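You operate a simulated robot arm through the tools that you are given. There is no shell and no other tool. Be economical: measure what you need, move in short steps, check, and stop when the job is done.

You run a simulated two-armed robot. Do the job below in one go: nothing can be reset, and whatever is moved stays where it is left.

## Task
Drain the dirty bath, lift the wash basket to the drain board with both hands, and refill the tank.
Fine: empty the tank, close the drain lever, fill to about the fill line and leave the lid open; no wet hand on the buttons.

Only the result counts: the job must be done as asked and must still hold three seconds after the hand-in. Knocking over, shifting, dropping, spilling or breaking anything else fails it. A push-on lid holds only when it is set on centred and level and pressed home; a screw cap is set on level and turned clockwise until tight.

## Robot
Two 7-joint arms with two-finger parallel grippers on one trunk, on a base that drives. Base frame: it is fixed to the floor where the robot stands at the start and does not move with it; the origin is under the middle of the robot, x ahead of it, y to its left, z up. Readings come in m, rad, newtons and seconds.
The left shoulder is at the start at [0.07, 0.134, 1.276], the right one opposite. With the tool pointing down near the work surface each hand reaches from about 0.1 to 0.6 m from the robot's upright axis, wherever it stands, measured 20 degrees to its own side. Places, roughly: wash lid [0.5, 0, 0.9]; drain lever [0.3, 0, 0.7]; wash tank [0.5, 0, 0.8]; drain board [0.5, -0.4, 0.9]; fill button [0.3, 0.3, 0.8]. Payload 1.57 kg a hand.
The tool frame of a hand sits at the grasp point between the pads (the TCP): z along the fingers, y along the line on which they close. The tips reach 0.03 m beyond it. The gripper opens to 0.08 m. The fingers are 0.017 m wide and 0.012 m thick; the gripper's body (0.04 by 0.082 m) begins 0.08 m behind the TCP.
Orientation is told as [roll, pitch, yaw] about the base's x, y, z axes, in that order, counted from this pose: with the fingers straight down and closing along the base's y, the tool's x points along the base's -x, its y along +y and its z along -z.

## Interface
- The arms move only by the tool send_rows. It takes "left_deltas", "right_deltas" or both (then of equal length, played together; a hand with none holds still); each is a list that holds one entry, the list of rows, each a list of 7 numbers: the shift along the base's x, y, z in units of 25 mm (1.0 is 25 mm), then the turn, a rotation vector about the base's x, y, z in units of 6 degrees (1.0 is 6 degrees), then the closure, from 0 (fully open) to 1 (shut). In form: [[[dx, dy, dz, ax, ay, az, fingers], ...]]. A call has 1 to 20 rows; each row shifts and turns the commanded pose from where the row before left it. A call with a number of a shift or a turn outside -1 to 1 is refused whole. A row lasts 0.2 s, in which the tool goes at most 0.05 m and 0.15 rad; a call with a longer step from one row to the next is refused whole, and so is a gripper value outside its range. A pose out of reach is approached as far as the arm can. The call stops where the force on the tool passes 90 N (or 10 N more than at its start, if that is more) or the arm is blocked; 0.2 s more then pass. Each finger travels about 0.153 m/s and halts on what it meets, pressing with about 31 N; the grip force reading is that of the motor and also rises with nothing between the fingers. The clock runs only during rows and for 0.2 s after the last one: add rows that do not move to give the fingers time. The reply holds the time, the measured pose of the TCP, the force on the tool along the base axes, the opening and the grip force, in the units named above and with some noise.
- Cameras (640 x 400 px; columns grow to the right, rows downward): "scene" is now at [0.114, 0.0134, 1.4679]; the picture's right is [0.21, -0.98, 0.00], its down [-0.87, -0.19, -0.46] and it looks along [0.45, 0.10, -0.89] (base axes); focal length 256 px, centre (320, 200). "left" rides on the left gripper at [0.072, 0.007, -0.122] in its tool frame; the picture's right is [-0.09, 1.00, 0.00], its down [-0.84, -0.08, -0.54] and it looks along [-0.54, -0.05, 0.84] (tool axes); focal length 238 px, centre (320, 200). "right" rides on the right gripper at [0.072, -0.007, -0.122] in its tool frame; the picture's right is [0.09, 1.00, 0.00], its down [-0.84, 0.08, -0.54] and it looks along [-0.54, 0.05, 0.84] (tool axes); focal length 238 px, centre (320, 200).
- snapshot(camera): a new picture of that camera. The clock stands still meanwhile.
- raise_lower(by): slides the trunk up (or, below 0, down) by that many m; the arms and the scene camera ride with it, the base frame stays. It gives what a move gives, with no picture.
- roll_base(legs): drives the robot by 1 to 6 legs, each [ahead, left, turn to the left] in m, m and rad, along the robot's own axes; the way and the turn of a leg run together, so that a leg with both is an arc; at most 1.5 m and 3.142 rad a leg. The arms and the cameras ride along, it lands a little off, and it stops where it bumps. It gives what a move gives.
- turn_head(pan, tilt): turns the head with the scene camera to pan (to the left, within 1.501 rad either way) and tilt (down, from -0.506 to 1.204), counted from straight ahead of the robot. It gives what a move gives.
- pixel_to_xyz(camera, pixels): for up to 12 pixels [column, row] of the newest picture of that camera ("zoom" is the newest enlarged one), the place [x, y, z] in the base frame of the surface seen there, good to about 0.003 m. The clock stands still meanwhile.
- zoom(camera, box): a new picture of the part [left, top, right, bottom] of that camera's present view, enlarged. The clock stands still meanwhile.
- sign_off(): hands the job in; it is judged then, once.

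Keep the steps short. Do not move on a guess: measure, check each grasp and each placing, and mend mistakes. In all there are 80 turns and 62 pictures (those below and enlarged ones count). Leave the grippers open and the arms clear of the work at the hand-in unless told otherwise, and finish with a single line.

The tools are called by a JSON object that holds its "api" and its "payload". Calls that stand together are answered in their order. send_rows: Moves the arms, as the interface text tells. Its arguments: {"type":"object","properties":{"left_deltas":{"type":"array"},"right_deltas":{"type":"array"}},"required":[]} The other tools are called the same way: raise_lower (by) slides the trunk up or down; roll_base (legs) drives the base; turn_head (pan, tilt) turns the head that bears the scene camera; snapshot (camera) takes a picture; pixel_to_xyz (camera, pixels) gives the place of the surface under pixels of a picture; zoom (camera, box) takes an enlarged picture of a part of a camera's view; sign_off () hands the job in.

At the start:

```text
time_s: 0.0
left_ee_pos: [0.4128, 0.2793, 1.1414]
left_tcp_rot: [0.0, 0.0, 0.003]
left_contact_force: [0.6, 0.5, 0.7]
left_grip_width: 0.0799
left_finger_force: 0.0
right_ee_pos: [0.4579, -0.1488, 1.1675]
right_tcp_rot: [0.0, 0.0, 0.0]
right_contact_force: [-0.2, 1.2, -0.3]
right_grip_width: 0.08
right_finger_force: 0.1
trunk travel left (down, up): [-0.85, 0.09]
robot x, y, heading: [0.0022, -0.0021, -0.004]
head pan, tilt: [0.211, 1.087]
```

scene: 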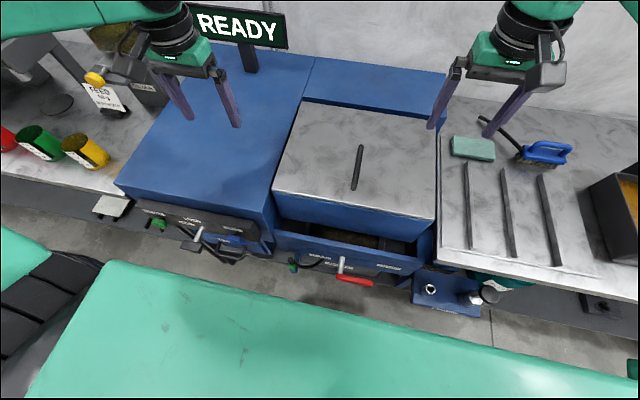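
right: 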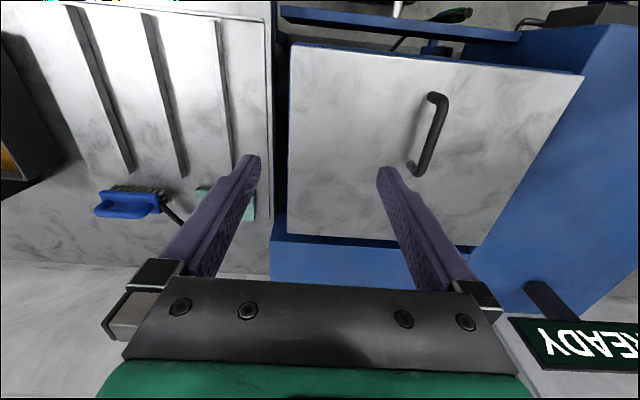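
left: 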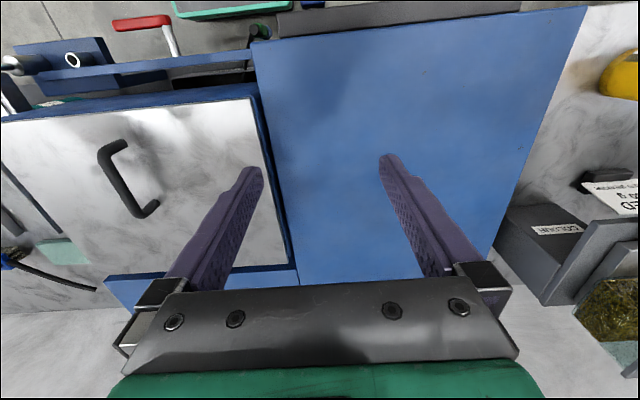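

I see the lid with a bar handle near (357,167), a red lever near (352,279) and a panel with buttons around (200,225). I'll zoom in on the panels.

{"api": "zoom", "payload": {"camera": "scene", "box": [90, 180, 290, 305]}}

{"api": "zoom", "payload": {"camera": "scene", "box": [260, 200, 500, 350]}}

{"api": "pixel_to_xyz", "payload": {"camera": "scene", "pixels": [[361, 147], [354, 188], [305, 102], [440, 131], [433, 219], [274, 189], [341, 262], [370, 282], [157, 224], [198, 235], [470, 298], [350, 237]]}}

```text
3.20 times, centred on (190, 242) of scene
```

zoom: 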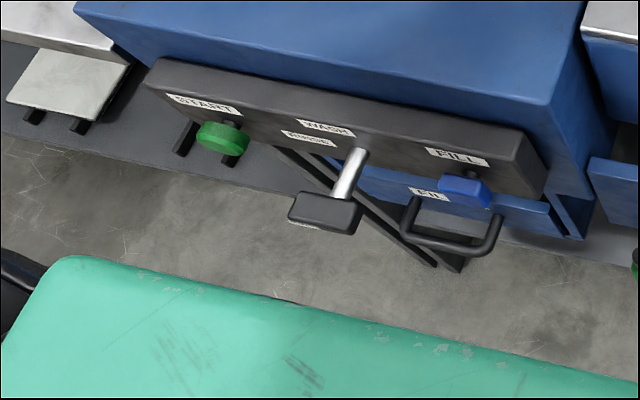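

```text
2.67 times, centred on (380, 275) of scene
```

zoom: 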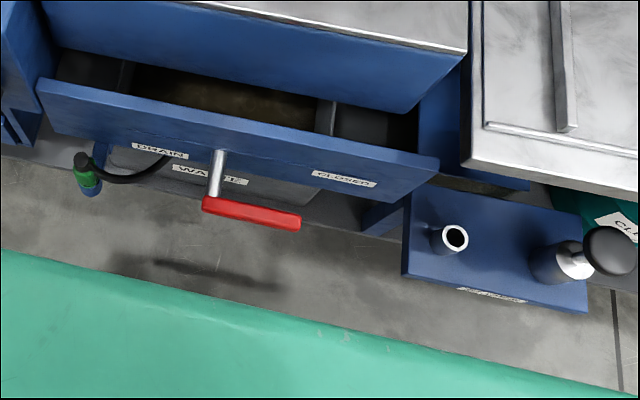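

```text
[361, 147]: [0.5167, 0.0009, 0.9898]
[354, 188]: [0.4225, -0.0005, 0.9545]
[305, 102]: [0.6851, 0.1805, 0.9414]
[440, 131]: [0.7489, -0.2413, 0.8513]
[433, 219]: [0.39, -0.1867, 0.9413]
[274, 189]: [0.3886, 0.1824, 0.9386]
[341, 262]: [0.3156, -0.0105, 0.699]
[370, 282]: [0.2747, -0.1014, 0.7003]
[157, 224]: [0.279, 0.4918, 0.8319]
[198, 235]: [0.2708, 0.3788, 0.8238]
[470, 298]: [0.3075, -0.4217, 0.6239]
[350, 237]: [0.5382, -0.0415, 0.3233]
```

Lever handle points right toward "CLOSED". I'll back off to read the front labels and look round the scene.

{"api": "roll_base", "payload": {"legs": [[-0.6, 0, 0]]}}

{"api": "turn_head", "payload": {"pan": 0.1, "tilt": 0.65}}

{"api": "snapshot", "payload": {"camera": "scene"}}

```text
time_s: 3.3
left_ee_pos: [-0.1685, 0.2785, 1.1422]
left_tcp_rot: [0.0, -0.001, -0.007]
left_contact_force: [0.1, -0.1, -0.2]
left_grip_width: 0.08
left_finger_force: 0.0
right_ee_pos: [-0.1273, -0.1511, 1.1659]
right_tcp_rot: [0.0, -0.001, -0.009]
right_contact_force: [0.1, 0.1, -0.4]
right_grip_width: 0.0801
right_finger_force: 0.1
trunk travel left (down, up): [-0.85, 0.09]
robot x, y, heading: [-0.583, 0.0011, -0.007]
head pan, tilt: [0.211, 1.087]
```

```text
time_s: 4.2
left_ee_pos: [-0.1709, 0.2776, 1.143]
left_tcp_rot: [0.001, 0.001, -0.007]
left_contact_force: [-0.4, 0.5, 0.9]
left_grip_width: 0.0801
left_finger_force: 0.1
right_ee_pos: [-0.1284, -0.1514, 1.1665]
right_tcp_rot: [0.0, 0.0, -0.01]
right_contact_force: [0.8, 0.7, 0.6]
right_grip_width: 0.0801
right_finger_force: 0.2
trunk travel left (down, up): [-0.85, 0.09]
robot x, y, heading: [-0.5844, 0.0025, -0.005]
head pan, tilt: [0.099, 0.649]
```

```text
56 pictures are left
```

scene: 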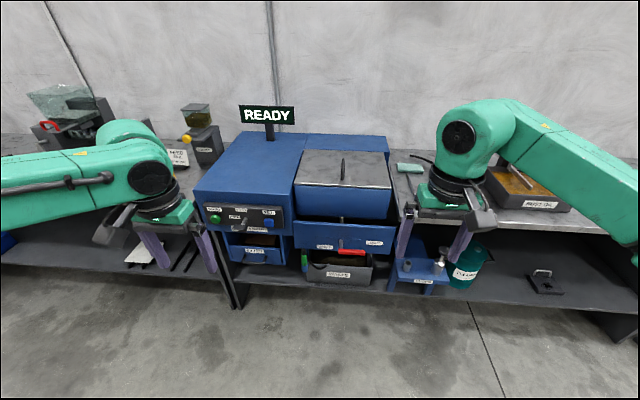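

{"api": "zoom", "payload": {"camera": "scene", "box": [190, 190, 300, 270]}}

{"api": "zoom", "payload": {"camera": "scene", "box": [285, 200, 405, 290]}}

{"api": "pixel_to_xyz", "payload": {"camera": "scene", "pixels": [[341, 242], [352, 252], [362, 252], [268, 223], [215, 219], [338, 212], [344, 237], [238, 216], [310, 180], [380, 185], [300, 190], [336, 272]]}}

```text
5.00 times, centred on (245, 230) of scene
```

zoom: 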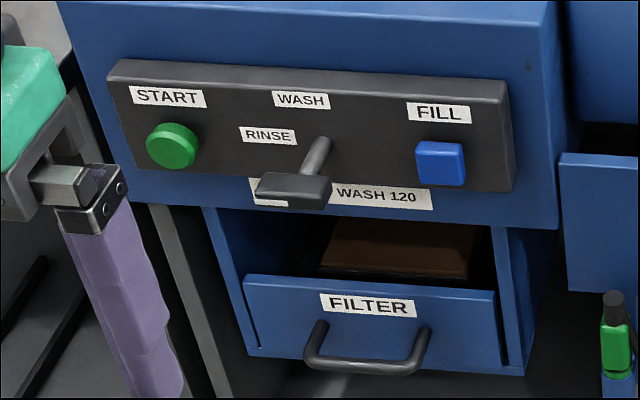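

```text
4.44 times, centred on (345, 245) of scene
```

zoom: 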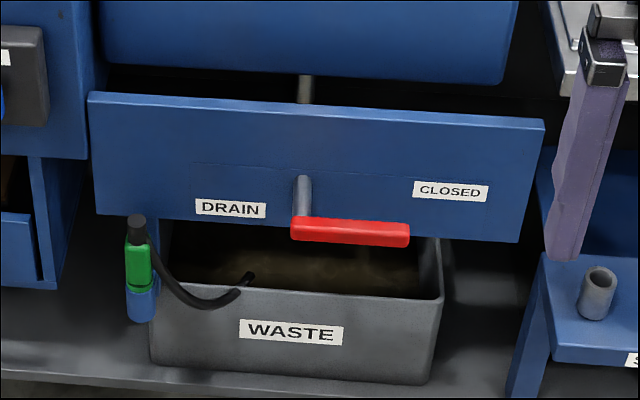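

```text
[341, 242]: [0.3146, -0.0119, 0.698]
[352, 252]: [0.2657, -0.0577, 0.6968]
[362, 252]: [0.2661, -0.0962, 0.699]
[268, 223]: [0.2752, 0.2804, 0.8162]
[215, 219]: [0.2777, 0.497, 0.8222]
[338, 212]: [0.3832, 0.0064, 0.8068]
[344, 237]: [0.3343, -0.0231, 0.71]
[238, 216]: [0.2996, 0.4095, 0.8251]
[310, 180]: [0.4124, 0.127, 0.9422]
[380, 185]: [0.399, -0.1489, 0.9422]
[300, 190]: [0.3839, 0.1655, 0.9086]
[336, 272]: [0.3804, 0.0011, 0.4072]
```

The lever handle lies along -y from its pivot (y≈-0.01, z≈0.70) at x≈0.266. DRAIN is on the left and CLOSED on the right. I'll drive part-way in, lower the trunk and turn the right hand to point forward with its fingers shut.

{"api": "roll_base", "payload": {"legs": [[0.27, 0, 0]]}}

{"api": "send_rows", "payload": {"right_deltas": [[[0, 0, 0, 0, -1, 0, 1], [0, 0, 0, 0, -1, 0, 1], [0, 0, 0, 0, -1, 0, 1], [0, 0, 0, 0, -1, 0, 1], [0, 0, 0, 0, -1, 0, 1], [0, 0, 0, 0, -1, 0, 1], [0, 0, 0, 0, -1, 0, 1], [0, 0, 0, 0, -1, 0, 1], [0, 0, 0, 0, -1, 0, 1], [0, 0, 0, 0, -1, 0, 1], [0, 0, 0, 0, -1, 0, 1], [0, 0, 0, 0, -1, 0, 1], [0, 0, 0, 0, -1, 0, 1], [0, 0, 0, 0, -1, 0, 1], [0, 0, 0, 0, -1, 0, 1]]]}}

{"api": "raise_lower", "payload": {"by": -0.35}}

{"api": "snapshot", "payload": {"camera": "scene"}}

```text
time_s: 6.1
left_ee_pos: [0.0928, 0.2767, 1.1433]
left_tcp_rot: [-0.001, -0.002, -0.006]
left_contact_force: [0.1, 0.3, -0.7]
left_grip_width: 0.0801
left_finger_force: 0.0
right_ee_pos: [0.1357, -0.1509, 1.1679]
right_tcp_rot: [0.001, -0.001, -0.008]
right_contact_force: [-0.7, -0.4, 0.1]
right_grip_width: 0.0801
right_finger_force: 0.1
trunk travel left (down, up): [-0.85, 0.09]
robot x, y, heading: [-0.3189, -0.001, -0.009]
head pan, tilt: [0.099, 0.649]
```

```text
time_s: 9.3
left_ee_pos: [0.0958, 0.2764, 1.1432]
left_tcp_rot: [0.0, -0.001, -0.005]
left_contact_force: [-0.6, 0.3, 0.1]
left_grip_width: 0.0801
left_finger_force: 0.1
right_ee_pos: [0.139, -0.151, 1.1682]
right_tcp_rot: [0.018, -1.151, -0.017]
right_contact_force: [0.3, -0.3, -0.1]
right_grip_width: 0.0002
right_finger_force: 21.0
right hand out of reach, approached as far as the arm can: row 12, 13, 14, 15
trunk travel left (down, up): [-0.85, 0.09]
robot x, y, heading: [-0.3205, -0.0016, -0.009]
head pan, tilt: [0.099, 0.649]
```

```text
time_s: 12.7
left_ee_pos: [0.0944, 0.2761, 0.792]
left_tcp_rot: [-0.001, 0.0, -0.005]
left_contact_force: [-0.9, -0.8, 1.2]
left_grip_width: 0.0802
left_finger_force: 0.0
right_ee_pos: [0.1377, -0.1509, 0.8174]
right_tcp_rot: [0.018, -1.152, -0.018]
right_contact_force: [0.9, 0.0, 0.5]
right_grip_width: 0.0
right_finger_force: 20.9
trunk travel left (down, up): [-0.5, 0.44]
robot x, y, heading: [-0.324, 0.0018, -0.007]
head pan, tilt: [0.099, 0.649]
```

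```text
53 pictures are left
```

scene: 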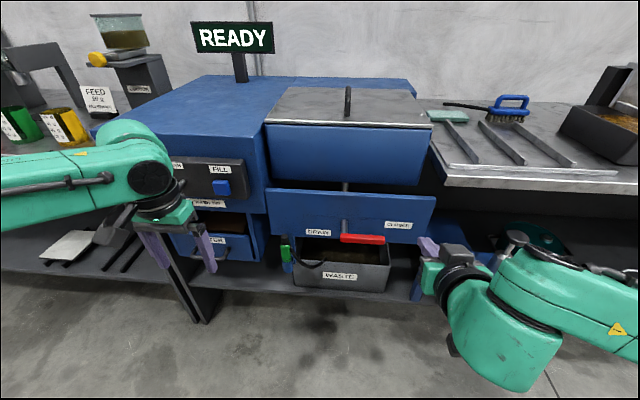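

Clear view. I'll measure the lever and its surroundings.

{"api": "zoom", "payload": {"camera": "scene", "box": [265, 170, 445, 290]}}

{"api": "pixel_to_xyz", "payload": {"camera": "scene", "pixels": [[345, 226], [345, 238], [363, 239], [382, 239], [400, 210], [320, 210], [286, 245], [288, 257], [345, 186], [364, 236], [307, 262], [340, 157]]}}

```text
3.33 times, centred on (355, 230) of scene
```

zoom: 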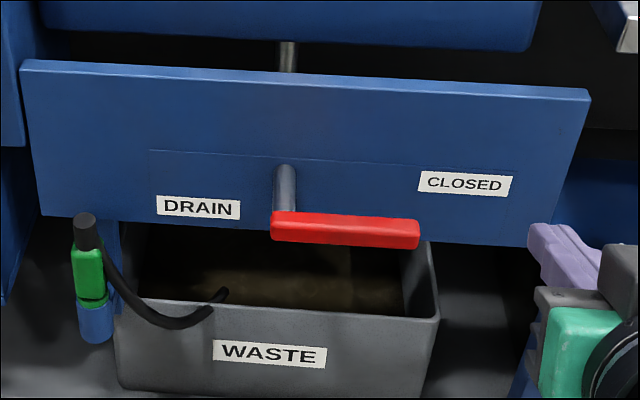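

```text
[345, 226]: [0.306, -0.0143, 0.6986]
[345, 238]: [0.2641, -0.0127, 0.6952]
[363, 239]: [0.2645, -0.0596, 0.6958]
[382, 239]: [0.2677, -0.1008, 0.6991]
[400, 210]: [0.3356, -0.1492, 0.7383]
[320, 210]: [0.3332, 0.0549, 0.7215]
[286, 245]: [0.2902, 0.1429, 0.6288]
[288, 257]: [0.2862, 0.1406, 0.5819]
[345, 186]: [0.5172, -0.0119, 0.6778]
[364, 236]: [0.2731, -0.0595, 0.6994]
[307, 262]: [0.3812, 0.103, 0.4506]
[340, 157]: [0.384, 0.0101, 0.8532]
```

The panel face is at x≈0.335 and the handle's top is at about z 0.70. I'll bring the closed fingertips just above the outer end of the handle.

{"api": "send_rows", "payload": {"right_deltas": [[[0.9, 0.53, -0.6, 0, 0, 0, 1], [0.9, 0.53, -0.6, 0, 0, 0, 1], [0.9, 0.53, -0.6, 0, 0, 0, 1], [0.9, 0.53, -0.6, 0, 0, 0, 1], [0.9, 0.53, -0.6, 0, 0, 0, 1], [0, 0, 0, 0, 0, 0, 1]]]}}

{"api": "zoom", "payload": {"camera": "scene", "box": [265, 170, 445, 290]}}

```text
time_s: 14.1
left_ee_pos: [0.0943, 0.2758, 0.7937]
left_tcp_rot: [-0.002, -0.002, -0.006]
left_contact_force: [0.3, -0.3, -0.6]
left_grip_width: 0.08
left_finger_force: 0.0
right_ee_pos: [0.2497, -0.0868, 0.7408]
right_tcp_rot: [0.017, -1.153, -0.017]
right_contact_force: [-0.1, 0.3, -0.3]
right_grip_width: 0.0002
right_finger_force: 20.8
trunk travel left (down, up): [-0.5, 0.44]
robot x, y, heading: [-0.3164, -0.0013, -0.009]
head pan, tilt: [0.099, 0.649]
```

```text
3.33 times, centred on (355, 230) of scene
```

zoom: 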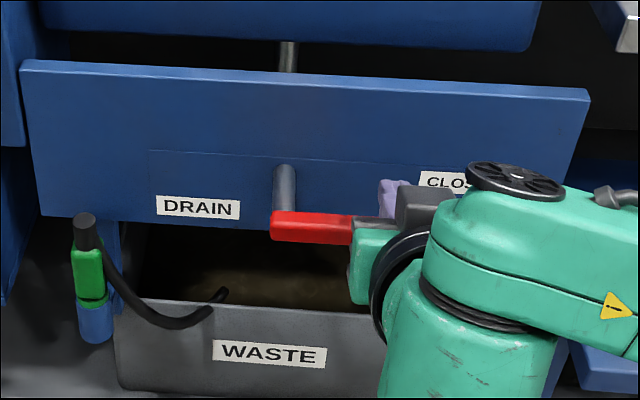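

The fingertips are over the handle end. I'll push down about 5 cm and see whether the handle turns.

{"api": "send_rows", "payload": {"right_deltas": [[[0, 0, -0.4, 0, 0, 0, 1], [0, 0, -0.4, 0, 0, 0, 1], [0, 0, -0.4, 0, 0, 0, 1], [0, 0, -0.4, 0, 0, 0, 1], [0, 0, -0.4, 0, 0, 0, 1], [0, 0, -0.2, 0, 0, 0, 1]]]}}

{"api": "zoom", "payload": {"camera": "scene", "box": [265, 170, 445, 290]}}

```text
time_s: 15.5
left_ee_pos: [0.0943, 0.2764, 0.7929]
left_tcp_rot: [0.0, -0.001, -0.006]
left_contact_force: [0.1, -0.5, 0.6]
left_grip_width: 0.0802
left_finger_force: 0.0
right_ee_pos: [0.2517, -0.0864, 0.687]
right_tcp_rot: [0.018, -1.151, -0.017]
right_contact_force: [0.9, 0.4, 0.4]
right_grip_width: 0.0
right_finger_force: 21.0
trunk travel left (down, up): [-0.5, 0.44]
robot x, y, heading: [-0.3192, 0.0035, -0.005]
head pan, tilt: [0.099, 0.649]
```

```text
3.33 times, centred on (355, 230) of scene
```

zoom: 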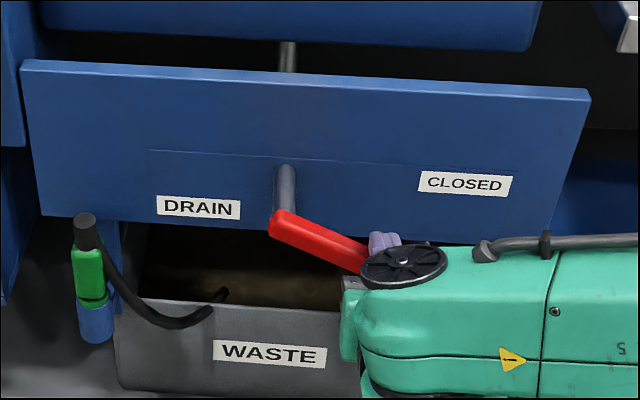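

It turns freely downward. I'll follow the arc on to pointing straight down.

{"api": "send_rows", "payload": {"right_deltas": [[[0, 0.15, -0.5, 0, 0, 0, 1], [0, 0.26, -0.49, 0, 0, 0, 1], [0, 0.37, -0.43, 0, 0, 0, 1], [0, 0.4, -0.35, 0, 0, 0, 1], [0, 0.46, -0.28, 0, 0, 0, 1], [0, 0.5, -0.2, 0, 0, 0, 1]]]}}

{"api": "zoom", "payload": {"camera": "scene", "box": [265, 170, 445, 290]}}

```text
time_s: 16.9
left_ee_pos: [0.0942, 0.2768, 0.7918]
left_tcp_rot: [0.002, 0.0, -0.006]
left_contact_force: [-0.6, -1.3, 0.0]
left_grip_width: 0.0801
left_finger_force: 0.1
right_ee_pos: [0.2497, -0.0327, 0.6308]
right_tcp_rot: [0.018, -1.153, -0.017]
right_contact_force: [-0.1, -1.1, 0.4]
right_grip_width: 0.0001
right_finger_force: 21.2
trunk travel left (down, up): [-0.5, 0.44]
robot x, y, heading: [-0.3219, -0.001, -0.01]
head pan, tilt: [0.099, 0.649]
```

```text
3.33 times, centred on (355, 230) of scene
```

zoom: 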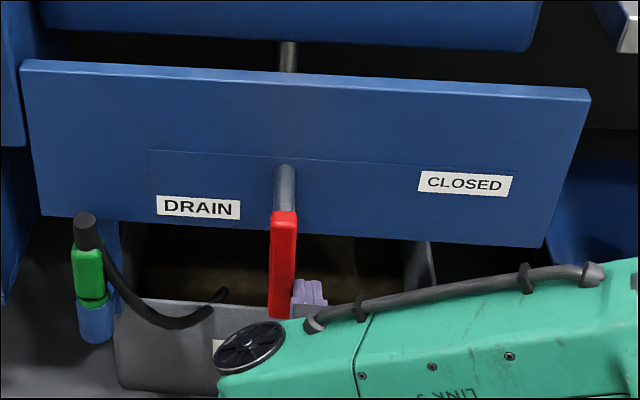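

It is vertical and nothing visible is flowing yet. I'll push it on to the left a bit to find its stop.

{"api": "send_rows", "payload": {"right_deltas": [[[0, 0.5, -0.05, 0, 0, 0, 1], [0, 0.5, 0.0, 0, 0, 0, 1], [0, 0.5, 0.1, 0, 0, 0, 1], [0, 0.45, 0.2, 0, 0, 0, 1], [0, 0.4, 0.3, 0, 0, 0, 1], [0, 0.35, 0.4, 0, 0, 0, 1]]]}}

{"api": "snapshot", "payload": {"camera": "scene"}}

```text
time_s: 17.8
left_ee_pos: [0.093, 0.2715, 0.7934]
left_tcp_rot: [0.0, -0.006, -0.013]
left_contact_force: [0.3, 1.7, -0.9]
left_grip_width: 0.0799
left_finger_force: 0.1
right_ee_pos: [0.2509, -0.0278, 0.6303]
right_tcp_rot: [-0.06, -1.159, -0.024]
right_contact_force: [-16.4, -34.2, 7.5]
right_grip_width: 0.0
right_finger_force: 21.4
trunk travel left (down, up): [-0.5, 0.44]
robot x, y, heading: [-0.323, -0.004, -0.014]
head pan, tilt: [0.099, 0.649]
stopped in row 4 (right hand): the force on the tool passed its limit (the readings are from after the stop); the commanded pose is now the measured one
```

```text
48 pictures are left
```

scene: 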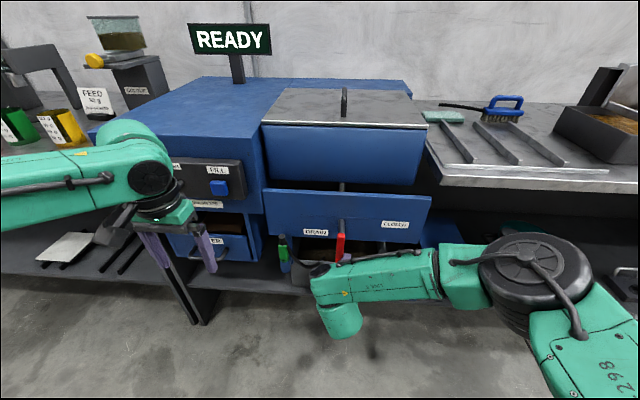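

The lever stops firmly at vertical, so the drain is open. I'll back the hand off, turn it down again and raise the trunk.

{"api": "send_rows", "payload": {"right_deltas": [[[0, -1, 0, 0, 0, 0, 1], [-1, -0.6, 0, 0, 0, 0, 1], [-1, -0.5, 0.5, 0, 0.3, 0, 0.5], [-1, -0.5, 0.5, 0, 1, 0, 0], [-0.6, 0, 0.5, 0, 1, 0, 0], [0, 0, 0.5, 0, 1, 0, 0], [0, 0, 0.5, 0, 1, 0, 0], [0, 0, 0.5, 0, 1, 0, 0], [0, 0, 0.5, 0, 1, 0, 0], [0, 0, 0.5, 0, 1, 0, 0], [0, 0, 0.5, 0, 1, 0, 0], [0, 0, 0.5, 0, 1, 0, 0], [0, 0, 0.5, 0.6, 1, 0.23, 0], [0, 0, 0.5, 0, 0.76, 0, 0]]]}}

{"api": "raise_lower", "payload": {"by": 0.44}}

{"api": "turn_head", "payload": {"pan": 0.0, "tilt": 0.75}}

{"api": "snapshot", "payload": {"camera": "scene"}}

```text
time_s: 20.8
left_ee_pos: [0.0964, 0.2731, 0.7929]
left_tcp_rot: [0.0, 0.0, -0.014]
left_contact_force: [0.0, -0.8, 0.3]
left_grip_width: 0.0797
left_finger_force: 0.0
right_ee_pos: [0.1621, -0.0835, 0.777]
right_tcp_rot: [0.007, 0.009, 0.007]
right_contact_force: [-0.2, -0.1, -1.1]
right_grip_width: 0.08
right_finger_force: 0.1
trunk travel left (down, up): [-0.5, 0.44]
robot x, y, heading: [-0.3226, -0.0014, -0.015]
head pan, tilt: [0.099, 0.649]
```

```text
refused: 0.44 is not a number from -0.4 to 0.4
```

```text
time_s: 21.4
left_ee_pos: [0.0964, 0.2715, 0.7925]
left_tcp_rot: [-0.001, 0.002, -0.012]
left_contact_force: [0.1, -0.3, 0.8]
left_grip_width: 0.08
left_finger_force: 0.0
right_ee_pos: [0.1633, -0.0837, 0.7765]
right_tcp_rot: [0.006, 0.006, 0.007]
right_contact_force: [0.2, 0.3, -0.4]
right_grip_width: 0.0799
right_finger_force: 0.1
trunk travel left (down, up): [-0.5, 0.44]
robot x, y, heading: [-0.3176, -0.0027, -0.011]
head pan, tilt: [0.0, 0.75]
```

```text
47 pictures are left
```

scene: 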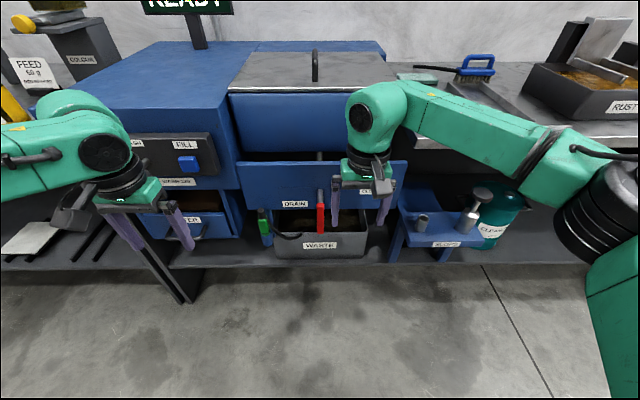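

Trunk up 0.40, drive forward 0.25, and look down at the lid.

{"api": "raise_lower", "payload": {"by": 0.4}}

{"api": "roll_base", "payload": {"legs": [[0.25, 0, 0.01]]}}

{"api": "turn_head", "payload": {"pan": 0.0, "tilt": 0.85}}

{"api": "snapshot", "payload": {"camera": "scene"}}

```text
time_s: 25.3
left_ee_pos: [0.0964, 0.2723, 1.1935]
left_tcp_rot: [0.0, 0.001, -0.013]
left_contact_force: [-0.3, -0.3, 0.2]
left_grip_width: 0.08
left_finger_force: 0.1
right_ee_pos: [0.163, -0.0839, 1.1761]
right_tcp_rot: [0.006, 0.007, 0.008]
right_contact_force: [-0.1, -0.1, 0.2]
right_grip_width: 0.0801
right_finger_force: 0.0
trunk travel left (down, up): [-0.9, 0.04]
robot x, y, heading: [-0.3185, -0.0018, -0.009]
head pan, tilt: [0.0, 0.75]
```

```text
time_s: 27.1
left_ee_pos: [0.346, 0.2758, 1.1935]
left_tcp_rot: [0.001, -0.004, 0.0]
left_contact_force: [-0.4, 1.1, 0.2]
left_grip_width: 0.0802
left_finger_force: 0.0
right_ee_pos: [0.4175, -0.0811, 1.1785]
right_tcp_rot: [0.008, 0.002, 0.019]
right_contact_force: [-0.6, 0.0, 0.1]
right_grip_width: 0.0801
right_finger_force: 0.0
trunk travel left (down, up): [-0.9, 0.04]
robot x, y, heading: [-0.0648, -0.0019, -0.005]
head pan, tilt: [0.0, 0.75]
```

```text
time_s: 27.8
left_ee_pos: [0.3491, 0.2745, 1.1932]
left_tcp_rot: [0.0, 0.0, 0.001]
left_contact_force: [-0.1, -0.1, 0.0]
left_grip_width: 0.08
left_finger_force: 0.1
right_ee_pos: [0.42, -0.0801, 1.1765]
right_tcp_rot: [0.007, 0.004, 0.02]
right_contact_force: [0.2, -0.3, 0.3]
right_grip_width: 0.0802
right_finger_force: 0.1
trunk travel left (down, up): [-0.9, 0.04]
robot x, y, heading: [-0.0602, -0.0027, -0.002]
head pan, tilt: [0.0, 0.85]
```

```text
46 pictures are left
```

scene: 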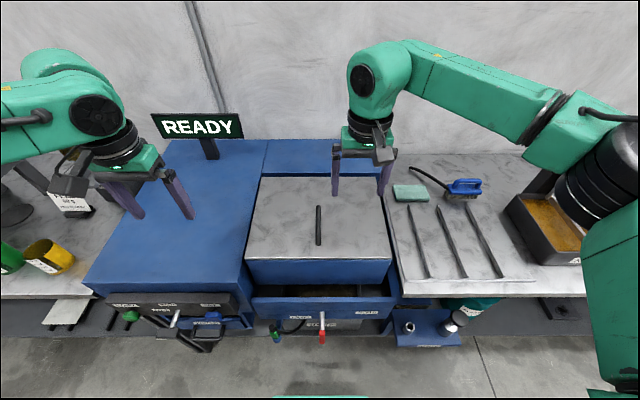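

{"api": "zoom", "payload": {"camera": "scene", "box": [235, 130, 405, 300]}}

{"api": "pixel_to_xyz", "payload": {"camera": "scene", "pixels": [[262, 178], [275, 185], [300, 179], [300, 172], [300, 145], [318, 207], [318, 243], [245, 257], [391, 259], [318, 225], [420, 260], [480, 250]]}}

```text
2.35 times, centred on (320, 215) of scene
```

zoom: 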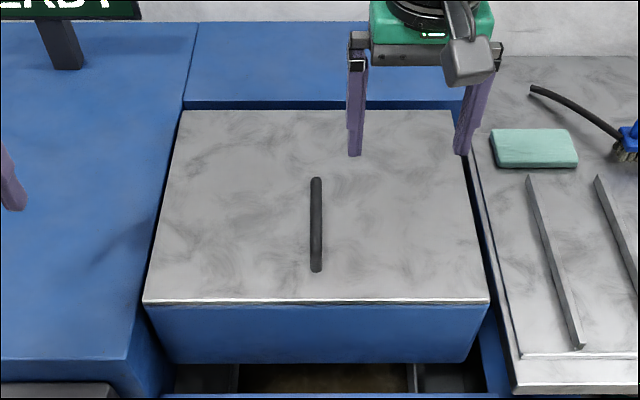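

```text
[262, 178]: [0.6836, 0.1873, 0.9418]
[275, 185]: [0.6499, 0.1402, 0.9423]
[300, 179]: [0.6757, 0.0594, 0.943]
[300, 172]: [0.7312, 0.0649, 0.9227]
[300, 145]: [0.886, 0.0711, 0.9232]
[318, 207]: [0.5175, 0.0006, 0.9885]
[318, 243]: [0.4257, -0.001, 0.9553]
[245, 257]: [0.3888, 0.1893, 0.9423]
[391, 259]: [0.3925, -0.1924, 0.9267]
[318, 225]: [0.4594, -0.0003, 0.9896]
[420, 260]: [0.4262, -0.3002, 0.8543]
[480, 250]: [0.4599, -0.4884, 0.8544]
```

The handle lies front-to-back (x 0.42–0.53, z 0.99), so the lid probably hinges at the back (x≈0.69). Before driving closer I'll check how far my chassis front reaches, by looking down.

{"api": "turn_head", "payload": {"pan": 0.0, "tilt": 1.15}}

{"api": "snapshot", "payload": {"camera": "scene"}}

{"api": "pixel_to_xyz", "payload": {"camera": "scene", "pixels": [[320, 330], [200, 330], [450, 330], [320, 345]]}}

```text
time_s: 28.6
left_ee_pos: [0.3513, 0.2753, 1.1935]
left_tcp_rot: [0.0, 0.002, 0.0]
left_contact_force: [-0.9, -0.7, -0.5]
left_grip_width: 0.0802
left_finger_force: 0.1
right_ee_pos: [0.4207, -0.0804, 1.1771]
right_tcp_rot: [0.008, 0.007, 0.018]
right_contact_force: [0.8, 0.3, -0.2]
right_grip_width: 0.0801
right_finger_force: 0.1
trunk travel left (down, up): [-0.9, 0.04]
robot x, y, heading: [-0.061, 0.0024, -0.004]
head pan, tilt: [0.0, 1.15]
```

```text
44 pictures are left
```

scene: 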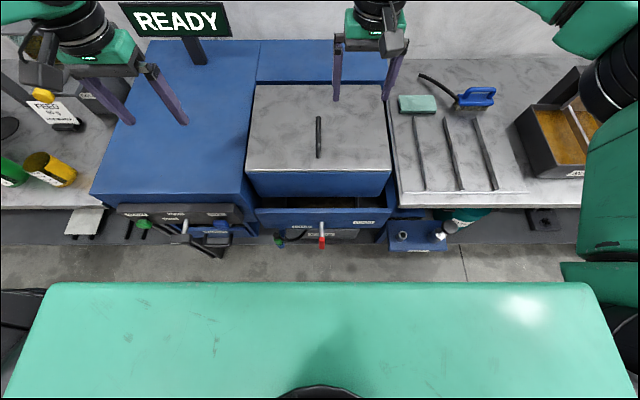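

```text
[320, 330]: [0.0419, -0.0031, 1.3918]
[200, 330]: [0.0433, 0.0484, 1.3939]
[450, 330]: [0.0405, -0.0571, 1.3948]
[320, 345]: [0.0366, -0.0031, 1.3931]
```

That green surface is my own chest, so I can move in. I'll drive ahead 0.06.

{"api": "roll_base", "payload": {"legs": [[0.065, 0, 0]]}}

```text
time_s: 29.6
left_ee_pos: [0.4064, 0.2741, 1.1951]
left_tcp_rot: [0.0, -0.007, -0.002]
left_contact_force: [0.0, 0.3, 0.0]
left_grip_width: 0.0802
left_finger_force: 0.1
right_ee_pos: [0.477, -0.0801, 1.181]
right_tcp_rot: [0.007, 0.0, 0.02]
right_contact_force: [-0.1, -0.2, 1.5]
right_grip_width: 0.0802
right_finger_force: 0.1
trunk travel left (down, up): [-0.9, 0.04]
robot x, y, heading: [0.0018, -0.0049, -0.003]
head pan, tilt: [0.0, 1.15]
```

Right hand over the handle, then down to z≈0.985.

{"api": "send_rows", "payload": {"right_deltas": [[[0, 0.8, 0, 0, 0, -0.19, 0], [0, 0.8, -0.5, 0, 0, 0, 0], [0, 0.8, -0.9, 0, 0, 0, 0], [-0.1, 0.8, -0.9, 0, 0, 0, 0], [0, 0, -0.9, 0, 0, 0, 0], [0, 0, -0.9, 0, 0, 0, 0], [0, 0, -0.9, 0, 0, 0, 0], [0, 0, -0.9, 0, 0, 0, 0], [0, 0, -0.9, 0, 0, 0, 0], [0, 0, -0.6, 0, 0, 0, 0], [0, 0, -0.2, 0, 0, 0, 0], [0, 0, 0, 0, 0, 0, 0]]]}}

{"api": "snapshot", "payload": {"camera": "right"}}

```text
time_s: 32.2
left_ee_pos: [0.4151, 0.2751, 1.1918]
left_tcp_rot: [-0.002, -0.001, -0.003]
left_contact_force: [0.3, 0.0, 0.3]
left_grip_width: 0.0801
left_finger_force: 0.1
right_ee_pos: [0.4821, -0.0012, 0.986]
right_tcp_rot: [0.008, 0.005, 0.0]
right_contact_force: [0.7, -0.1, -0.4]
right_grip_width: 0.0798
right_finger_force: 0.0
trunk travel left (down, up): [-0.9, 0.04]
robot x, y, heading: [0.0023, -0.0014, -0.004]
head pan, tilt: [0.0, 1.15]
```

```text
43 pictures are left
```

right: 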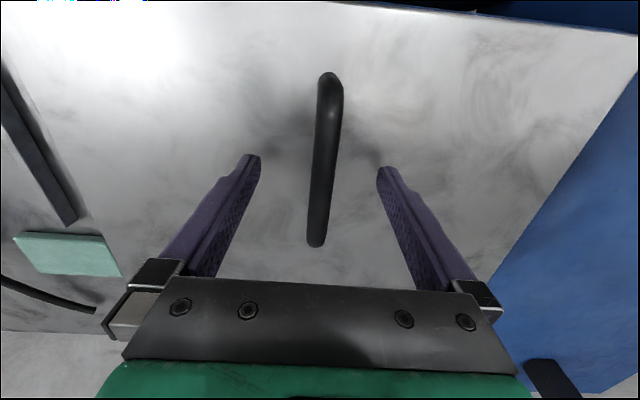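

The handle is centred between the fingers. I'll close and lift about 10° along an arc around the supposed back hinge, then check.

{"api": "send_rows", "payload": {"right_deltas": [[[0, 0, 0, 0, 0, 0, 1], [0, 0, 0, 0, 0, 0, 1], [0, 0, 0, 0, 0, 0, 1], [0.2, 0, 0.69, 0, 0.4, 0, 1], [0.27, 0, 0.69, 0, 0.4, 0, 1], [0, 0, 0, 0, 0, 0, 1]]]}}

{"api": "snapshot", "payload": {"camera": "scene"}}

```text
time_s: 33.6
left_ee_pos: [0.4136, 0.2737, 1.1932]
left_tcp_rot: [0.001, 0.001, -0.001]
left_contact_force: [-0.5, 0.1, -0.3]
left_grip_width: 0.08
left_finger_force: 0.2
right_ee_pos: [0.4947, -0.0007, 1.0231]
right_tcp_rot: [0.01, 0.087, -0.002]
right_contact_force: [-0.1, 0.8, 0.0]
right_grip_width: 0.0
right_finger_force: 21.4
trunk travel left (down, up): [-0.9, 0.04]
robot x, y, heading: [0.0025, -0.0025, -0.001]
head pan, tilt: [0.0, 1.15]
```

```text
42 pictures are left
```

scene: 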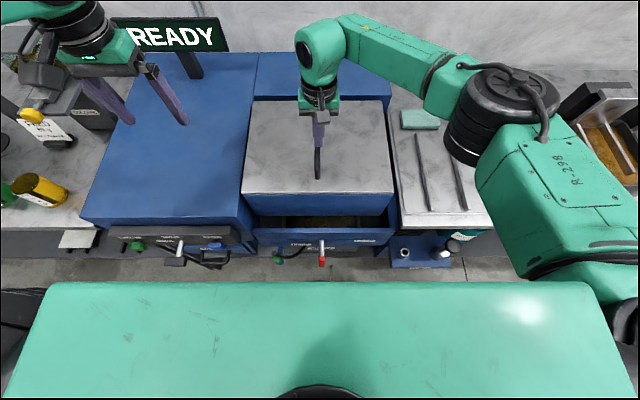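

The grip came up empty (width 0). I'll redo it a little deeper and check the width before lifting.

{"api": "send_rows", "payload": {"right_deltas": [[[0, 0, 0, 0, 0, 0, 0], [-0.2, 0, 0, 0, -0.4, 0, 0], [-0.4, 0, 0, 0, -0.4, 0, 0], [0, 0, -0.6, 0, 0, 0, 0], [0, 0, -0.6, 0, 0, 0, 0], [0, 0, -0.65, 0, 0, 0, 0], [0, 0, 0, 0, 0, 0, 1], [0, 0, 0, 0, 0, 0, 1], [0, 0, 0, 0, 0, 0, 1]]]}}

{"api": "snapshot", "payload": {"camera": "right"}}

```text
time_s: 35.6
left_ee_pos: [0.4146, 0.2746, 1.1933]
left_tcp_rot: [0.001, -0.001, -0.002]
left_contact_force: [0.3, 0.7, 0.3]
left_grip_width: 0.0803
left_finger_force: 0.0
right_ee_pos: [0.4775, -0.0, 0.9726]
right_tcp_rot: [0.007, 0.004, -0.001]
right_contact_force: [0.1, 0.9, -1.2]
right_grip_width: 0.0138
right_finger_force: 30.1
trunk travel left (down, up): [-0.9, 0.04]
robot x, y, heading: [-0.0005, -0.0044, -0.001]
head pan, tilt: [0.0, 1.15]
```

```text
41 pictures are left
```

right: 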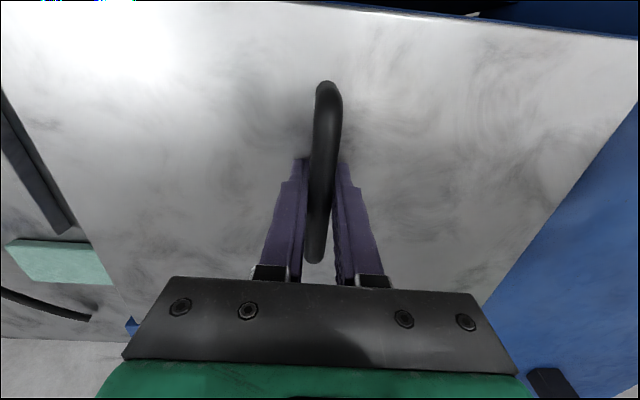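

Gripped (0.0138). Small lift along the arc.

{"api": "send_rows", "payload": {"right_deltas": [[[0.1, 0, 0.35, 0, 0.4, 0, 1], [0.1, 0, 0.35, 0, 0.4, 0, 1], [0.12, 0, 0.35, 0, 0.4, 0, 1], [0.13, 0, 0.35, 0, 0.4, 0, 1], [0, 0, 0, 0, 0, 0, 1]]]}}

{"api": "snapshot", "payload": {"camera": "scene"}}

```text
time_s: 36.8
left_ee_pos: [0.4169, 0.2741, 1.1923]
left_tcp_rot: [-0.001, -0.001, -0.003]
left_contact_force: [-0.1, 0.8, -0.7]
left_grip_width: 0.0801
left_finger_force: 0.0
right_ee_pos: [0.4936, 0.0005, 1.0102]
right_tcp_rot: [0.008, 0.173, -0.002]
right_contact_force: [-2.3, 0.3, -15.9]
right_grip_width: 0.0137
right_finger_force: 30.6
trunk travel left (down, up): [-0.9, 0.04]
robot x, y, heading: [0.0015, -0.0034, 0.001]
head pan, tilt: [0.0, 1.15]
```

```text
40 pictures are left
```

scene: 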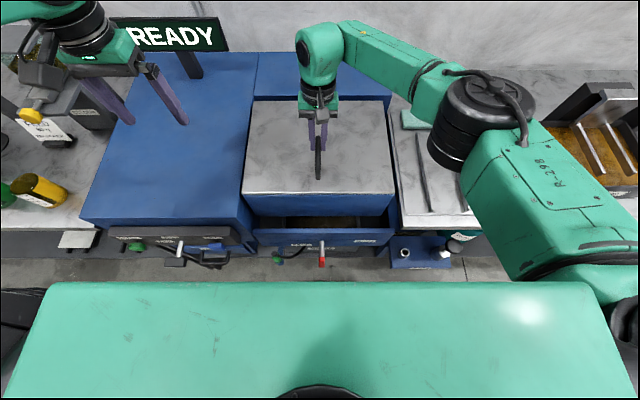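

{"api": "pixel_to_xyz", "payload": {"camera": "scene", "pixels": [[262, 188], [375, 188], [262, 106], [380, 106], [262, 150], [375, 150], [262, 195]]}}

```text
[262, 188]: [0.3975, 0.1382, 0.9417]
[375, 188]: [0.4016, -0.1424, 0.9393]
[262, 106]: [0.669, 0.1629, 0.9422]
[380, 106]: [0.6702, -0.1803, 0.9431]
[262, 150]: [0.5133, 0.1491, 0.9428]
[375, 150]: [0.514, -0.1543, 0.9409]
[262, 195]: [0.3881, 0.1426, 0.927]
```

The lid top is still at z 0.942, so the fingers slipped up the bar. A friction pinch won't do. I'll hook one finger under the bar from the right side instead: open, rise, roll the hand about 75° so the fingers point left, and read the pose.

{"api": "send_rows", "payload": {"right_deltas": [[[0, 0, 0, 0, 0, 0, 0], [0, 0, 0, 0, -0.8, 0, 0], [0, 0, 1, 0, -0.85, 0, 0], [0, -0.3, 1, 0.5, 0, 0, 0], [0, -0.6, 1, 1, 0, 0, 0], [0, -0.6, 1, 1, 0, 0, 0], [-0.1, -0.6, 1, 1, 0, 0, 0], [-0.1, -0.6, 0, 1, 0, 0, 0], [-0.1, -0.6, 0, 1, 0, 0, 0], [0, -0.6, 0, 1, 0, 0, 0], [0, -0.6, 0, 1, 0, 0, 0], [0, -0.6, 0, 1, 0, 0, 0.3], [0, -0.3, 0, 1, 0, 0, 0.575], [0, 0, 0, 1, 0, 0, 0.575], [0, 0, 0, 1, 0, 0, 0.575], [0, 0, 0, 1, 0, 0, 0.575], [0, 0, 0, 1, 0, 0, 0.575]]]}}

{"api": "snapshot", "payload": {"camera": "scene"}}

```text
time_s: 40.4
left_ee_pos: [0.4152, 0.2752, 1.192]
left_tcp_rot: [-0.001, 0.0, -0.001]
left_contact_force: [-0.6, 0.0, -0.7]
left_grip_width: 0.0801
left_finger_force: 0.0
right_ee_pos: [0.4832, -0.1349, 1.1333]
right_tcp_rot: [1.108, 0.001, -0.001]
right_contact_force: [-0.4, 0.0, -0.3]
right_grip_width: 0.0341
right_finger_force: 0.0
right hand out of reach, approached as far as the arm can: row 15, 16, 17
trunk travel left (down, up): [-0.9, 0.04]
robot x, y, heading: [-0.0016, -0.0042, -0.001]
head pan, tilt: [0.0, 1.15]
```

```text
39 pictures are left
```

scene: 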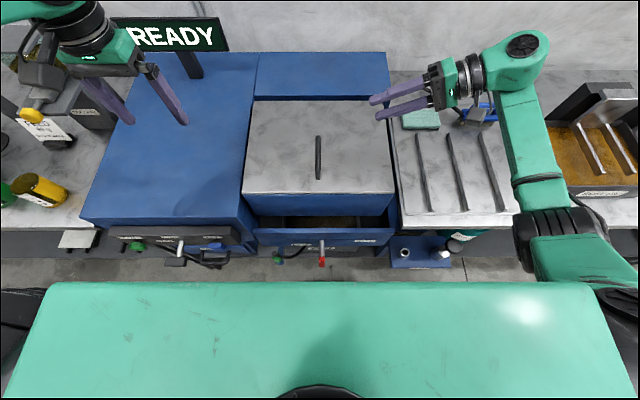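

Roll reached 63°. I'll lower toward the pre-insert point and add the remaining roll there.

{"api": "send_rows", "payload": {"right_deltas": [[[0, 0.3, -0.9, 0, 0, 0, 0.575], [0, 0.3, -0.9, 0, 0, 0, 0.575], [0, 0.3, -0.9, 0, 0, 0, 0.575], [-0.1, 0.3, -0.9, 0.5, 0, 0, 0.575], [-0.1, 0.3, -0.7, 1, 0, 0, 0.575], [0, 0, 0, 0.4, 0, 0, 0.575], [0, 0, 0, 0, 0, 0, 0.575]]]}}

{"api": "zoom", "payload": {"camera": "scene", "box": [240, 80, 440, 205]}}

```text
time_s: 42.0
left_ee_pos: [0.4158, 0.2736, 1.1917]
left_tcp_rot: [0.002, 0.0, -0.001]
left_contact_force: [-0.7, 0.2, -0.1]
left_grip_width: 0.0799
left_finger_force: 0.0
right_ee_pos: [0.4592, -0.1181, 1.1242]
right_tcp_rot: [1.16, 0.002, 0.04]
right_contact_force: [0.1, 0.4, -0.4]
right_grip_width: 0.0339
right_finger_force: 0.2
right hand out of reach, approached as far as the arm can: row 1, 2, 3, 4, 5
trunk travel left (down, up): [-0.9, 0.04]
robot x, y, heading: [0.0034, -0.0037, 0.0]
head pan, tilt: [0.0, 1.15]
```

```text
3.20 times, centred on (340, 142) of scene
```

zoom: 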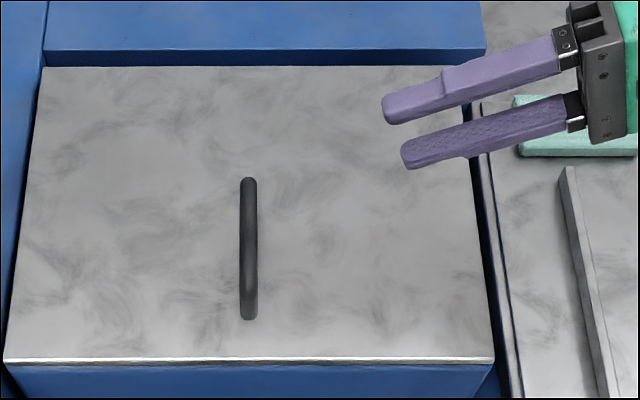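

The arm bottoms out with this roll, so the trunk should go down about 0.12 m instead. I'll first check clearances of the forearm and things on the board.

{"api": "snapshot", "payload": {"camera": "scene"}}

{"api": "pixel_to_xyz", "payload": {"camera": "scene", "pixels": [[515, 60], [525, 130], [540, 215], [555, 150], [590, 110], [590, 190], [610, 85], [480, 100], [420, 120], [440, 205], [540, 260], [578, 195]]}}

```text
37 pictures are left
```

scene: 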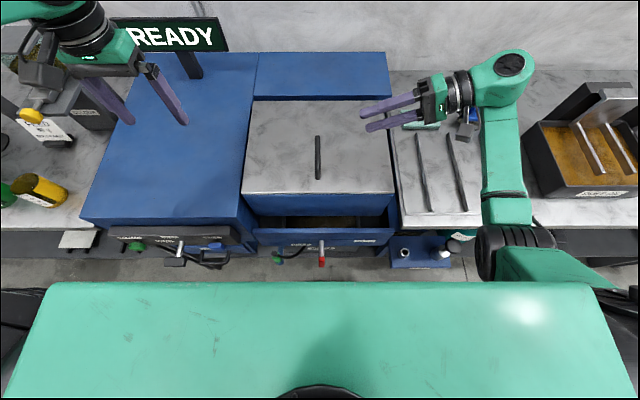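

```text
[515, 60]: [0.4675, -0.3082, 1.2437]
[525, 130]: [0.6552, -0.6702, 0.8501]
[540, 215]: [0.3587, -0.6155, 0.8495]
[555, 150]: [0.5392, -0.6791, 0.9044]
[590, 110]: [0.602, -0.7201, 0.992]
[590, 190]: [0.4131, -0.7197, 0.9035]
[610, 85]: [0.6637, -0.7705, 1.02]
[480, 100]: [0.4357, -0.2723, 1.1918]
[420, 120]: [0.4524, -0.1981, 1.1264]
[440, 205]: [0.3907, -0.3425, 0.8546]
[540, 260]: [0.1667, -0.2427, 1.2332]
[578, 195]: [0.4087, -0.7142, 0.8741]
```

All clear. Trunk down 0.09, then slide along the finger axis so the lower finger goes under the bar.

{"api": "raise_lower", "payload": {"by": -0.09}}

{"api": "send_rows", "payload": {"right_deltas": [[[0.1, 0, 0, 0, 0, -0.3, 0.575], [0, 0.5, -0.22, 0, 0, 0, 0.575], [0, 0.5, -0.22, 0, 0, 0, 0.575], [0, 0.5, -0.22, 0, 0, 0, 0.575], [0, 0, 0, 0, 0, 0, 0.575]]]}}

{"api": "zoom", "payload": {"camera": "scene", "box": [240, 60, 440, 185]}}

```text
time_s: 43.2
left_ee_pos: [0.4149, 0.2748, 1.1024]
left_tcp_rot: [0.0, -0.002, -0.002]
left_contact_force: [0.5, -0.9, 0.3]
left_grip_width: 0.08
left_finger_force: 0.1
right_ee_pos: [0.459, -0.1167, 1.0351]
right_tcp_rot: [1.16, -0.001, 0.04]
right_contact_force: [0.1, 0.7, -0.7]
right_grip_width: 0.034
right_finger_force: 0.0
trunk travel left (down, up): [-0.81, 0.13]
robot x, y, heading: [0.005, -0.0017, -0.004]
head pan, tilt: [0.0, 1.15]
```

```text
time_s: 44.5
left_ee_pos: [0.4141, 0.2755, 1.1027]
left_tcp_rot: [0.001, -0.001, -0.004]
left_contact_force: [-0.4, -1.0, -0.5]
left_grip_width: 0.0799
left_finger_force: 0.1
right_ee_pos: [0.4616, -0.0793, 1.0192]
right_tcp_rot: [1.162, 0.0, 0.007]
right_contact_force: [-0.4, 0.1, -0.1]
right_grip_width: 0.0338
right_finger_force: 0.1
trunk travel left (down, up): [-0.81, 0.13]
robot x, y, heading: [0.0015, -0.0039, 0.001]
head pan, tilt: [0.0, 1.15]
```

```text
3.20 times, centred on (340, 122) of scene
```

zoom: 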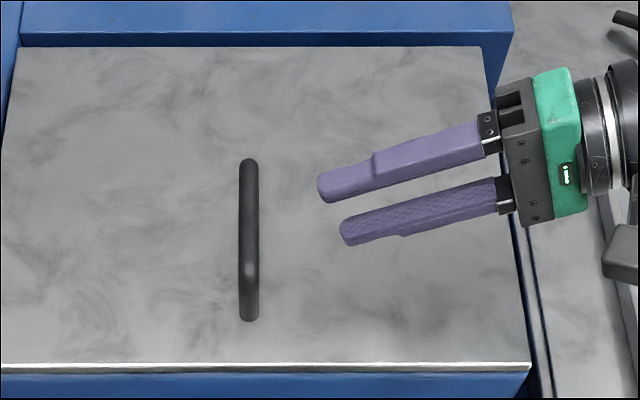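

{"api": "send_rows", "payload": {"right_deltas": [[[0, 0.55, -0.235, 0, 0, 0, 0.575], [0, 0.55, -0.235, 0, 0, 0, 0.575], [0, 0.55, -0.235, 0, 0, 0, 0.575], [0, 0.55, -0.235, 0, 0, 0, 0.575], [0, 0.55, -0.235, 0, 0, 0, 0.575], [0, 0, 0, 0, 0, 0, 0.575]]]}}

{"api": "zoom", "payload": {"camera": "scene", "box": [260, 80, 380, 155]}}

```text
time_s: 45.9
left_ee_pos: [0.4155, 0.2741, 1.1032]
left_tcp_rot: [0.0, -0.003, -0.003]
left_contact_force: [-1.3, -0.8, -0.7]
left_grip_width: 0.08
left_finger_force: 0.1
right_ee_pos: [0.4638, -0.0116, 0.9914]
right_tcp_rot: [1.161, 0.001, 0.01]
right_contact_force: [-0.1, 0.9, -0.7]
right_grip_width: 0.0338
right_finger_force: 0.0
trunk travel left (down, up): [-0.81, 0.13]
robot x, y, heading: [-0.0008, -0.0056, -0.001]
head pan, tilt: [0.0, 1.15]
```

```text
5.33 times, centred on (320, 118) of scene
```

zoom: 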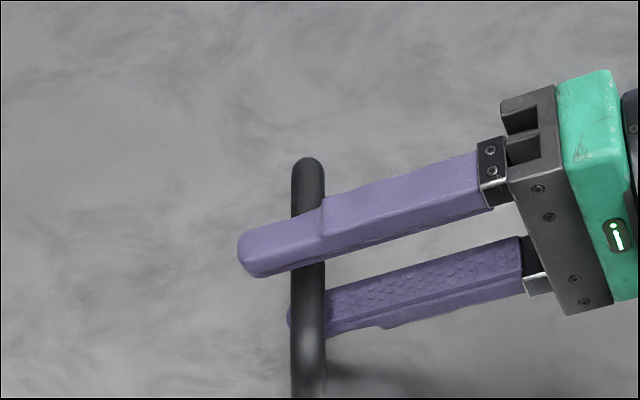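

The lower finger is under the bar. I'll close and lift 10° along the hinge arc, turning the wrist along.

{"api": "send_rows", "payload": {"right_deltas": [[[0, 0, 0, 0, 0, 0, 1], [0, 0, 0, 0, 0, 0, 1], [0.13, 0, 0.5, 0, 0.55, 0, 1], [0.15, 0, 0.5, 0, 0.55, 0, 1], [0.18, 0, 0.5, 0, 0.55, 0, 1], [0, 0, 0, 0, 0, 0, 1]]]}}

{"api": "snapshot", "payload": {"camera": "scene"}}

{"api": "pixel_to_xyz", "payload": {"camera": "scene", "pixels": [[262, 165], [375, 165], [262, 85], [360, 85], [262, 130]]}}

```text
time_s: 47.2
left_ee_pos: [0.4172, 0.2742, 1.1024]
left_tcp_rot: [0.001, 0.002, -0.002]
left_contact_force: [0.1, -0.1, -0.2]
left_grip_width: 0.0798
left_finger_force: 0.0
right_ee_pos: [0.4758, -0.0102, 1.0271]
right_tcp_rot: [1.163, 0.174, 0.008]
right_contact_force: [0.5, -0.1, -0.1]
right_grip_width: 0.0
right_finger_force: 21.2
trunk travel left (down, up): [-0.81, 0.13]
robot x, y, heading: [-0.0001, -0.0018, -0.006]
head pan, tilt: [0.0, 1.15]
```

```text
34 pictures are left
```

scene: 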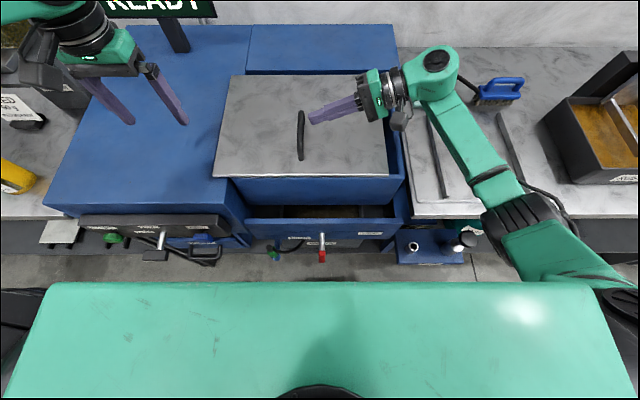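

```text
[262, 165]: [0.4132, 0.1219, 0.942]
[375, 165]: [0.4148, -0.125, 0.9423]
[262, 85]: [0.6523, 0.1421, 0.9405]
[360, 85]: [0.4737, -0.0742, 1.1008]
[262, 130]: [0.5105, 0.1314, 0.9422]
```

The fingers slid off, and the lid has shifted left. It isn't hinged tightly. I'll measure where it now lies.

{"api": "zoom", "payload": {"camera": "scene", "box": [200, 60, 420, 220]}}

{"api": "pixel_to_xyz", "payload": {"camera": "scene", "pixels": [[216, 173], [386, 173], [232, 79], [384, 120], [302, 115], [302, 155], [225, 120], [388, 150], [300, 190], [394, 150], [240, 190], [395, 185]]}}

```text
2.50 times, centred on (310, 140) of scene
```

zoom: 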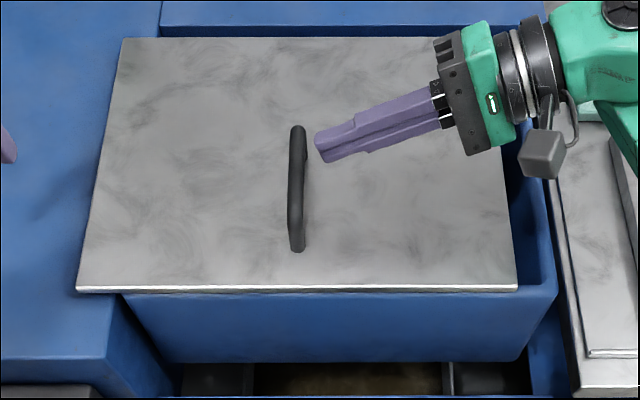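

```text
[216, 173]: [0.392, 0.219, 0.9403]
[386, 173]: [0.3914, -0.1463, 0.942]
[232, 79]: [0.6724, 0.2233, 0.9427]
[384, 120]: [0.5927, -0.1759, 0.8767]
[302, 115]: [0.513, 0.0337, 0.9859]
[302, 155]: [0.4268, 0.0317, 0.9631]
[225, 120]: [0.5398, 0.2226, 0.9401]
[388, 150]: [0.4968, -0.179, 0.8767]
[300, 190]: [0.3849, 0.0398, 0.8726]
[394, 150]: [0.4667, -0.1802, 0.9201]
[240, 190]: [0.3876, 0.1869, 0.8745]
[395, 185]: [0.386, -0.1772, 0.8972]
```

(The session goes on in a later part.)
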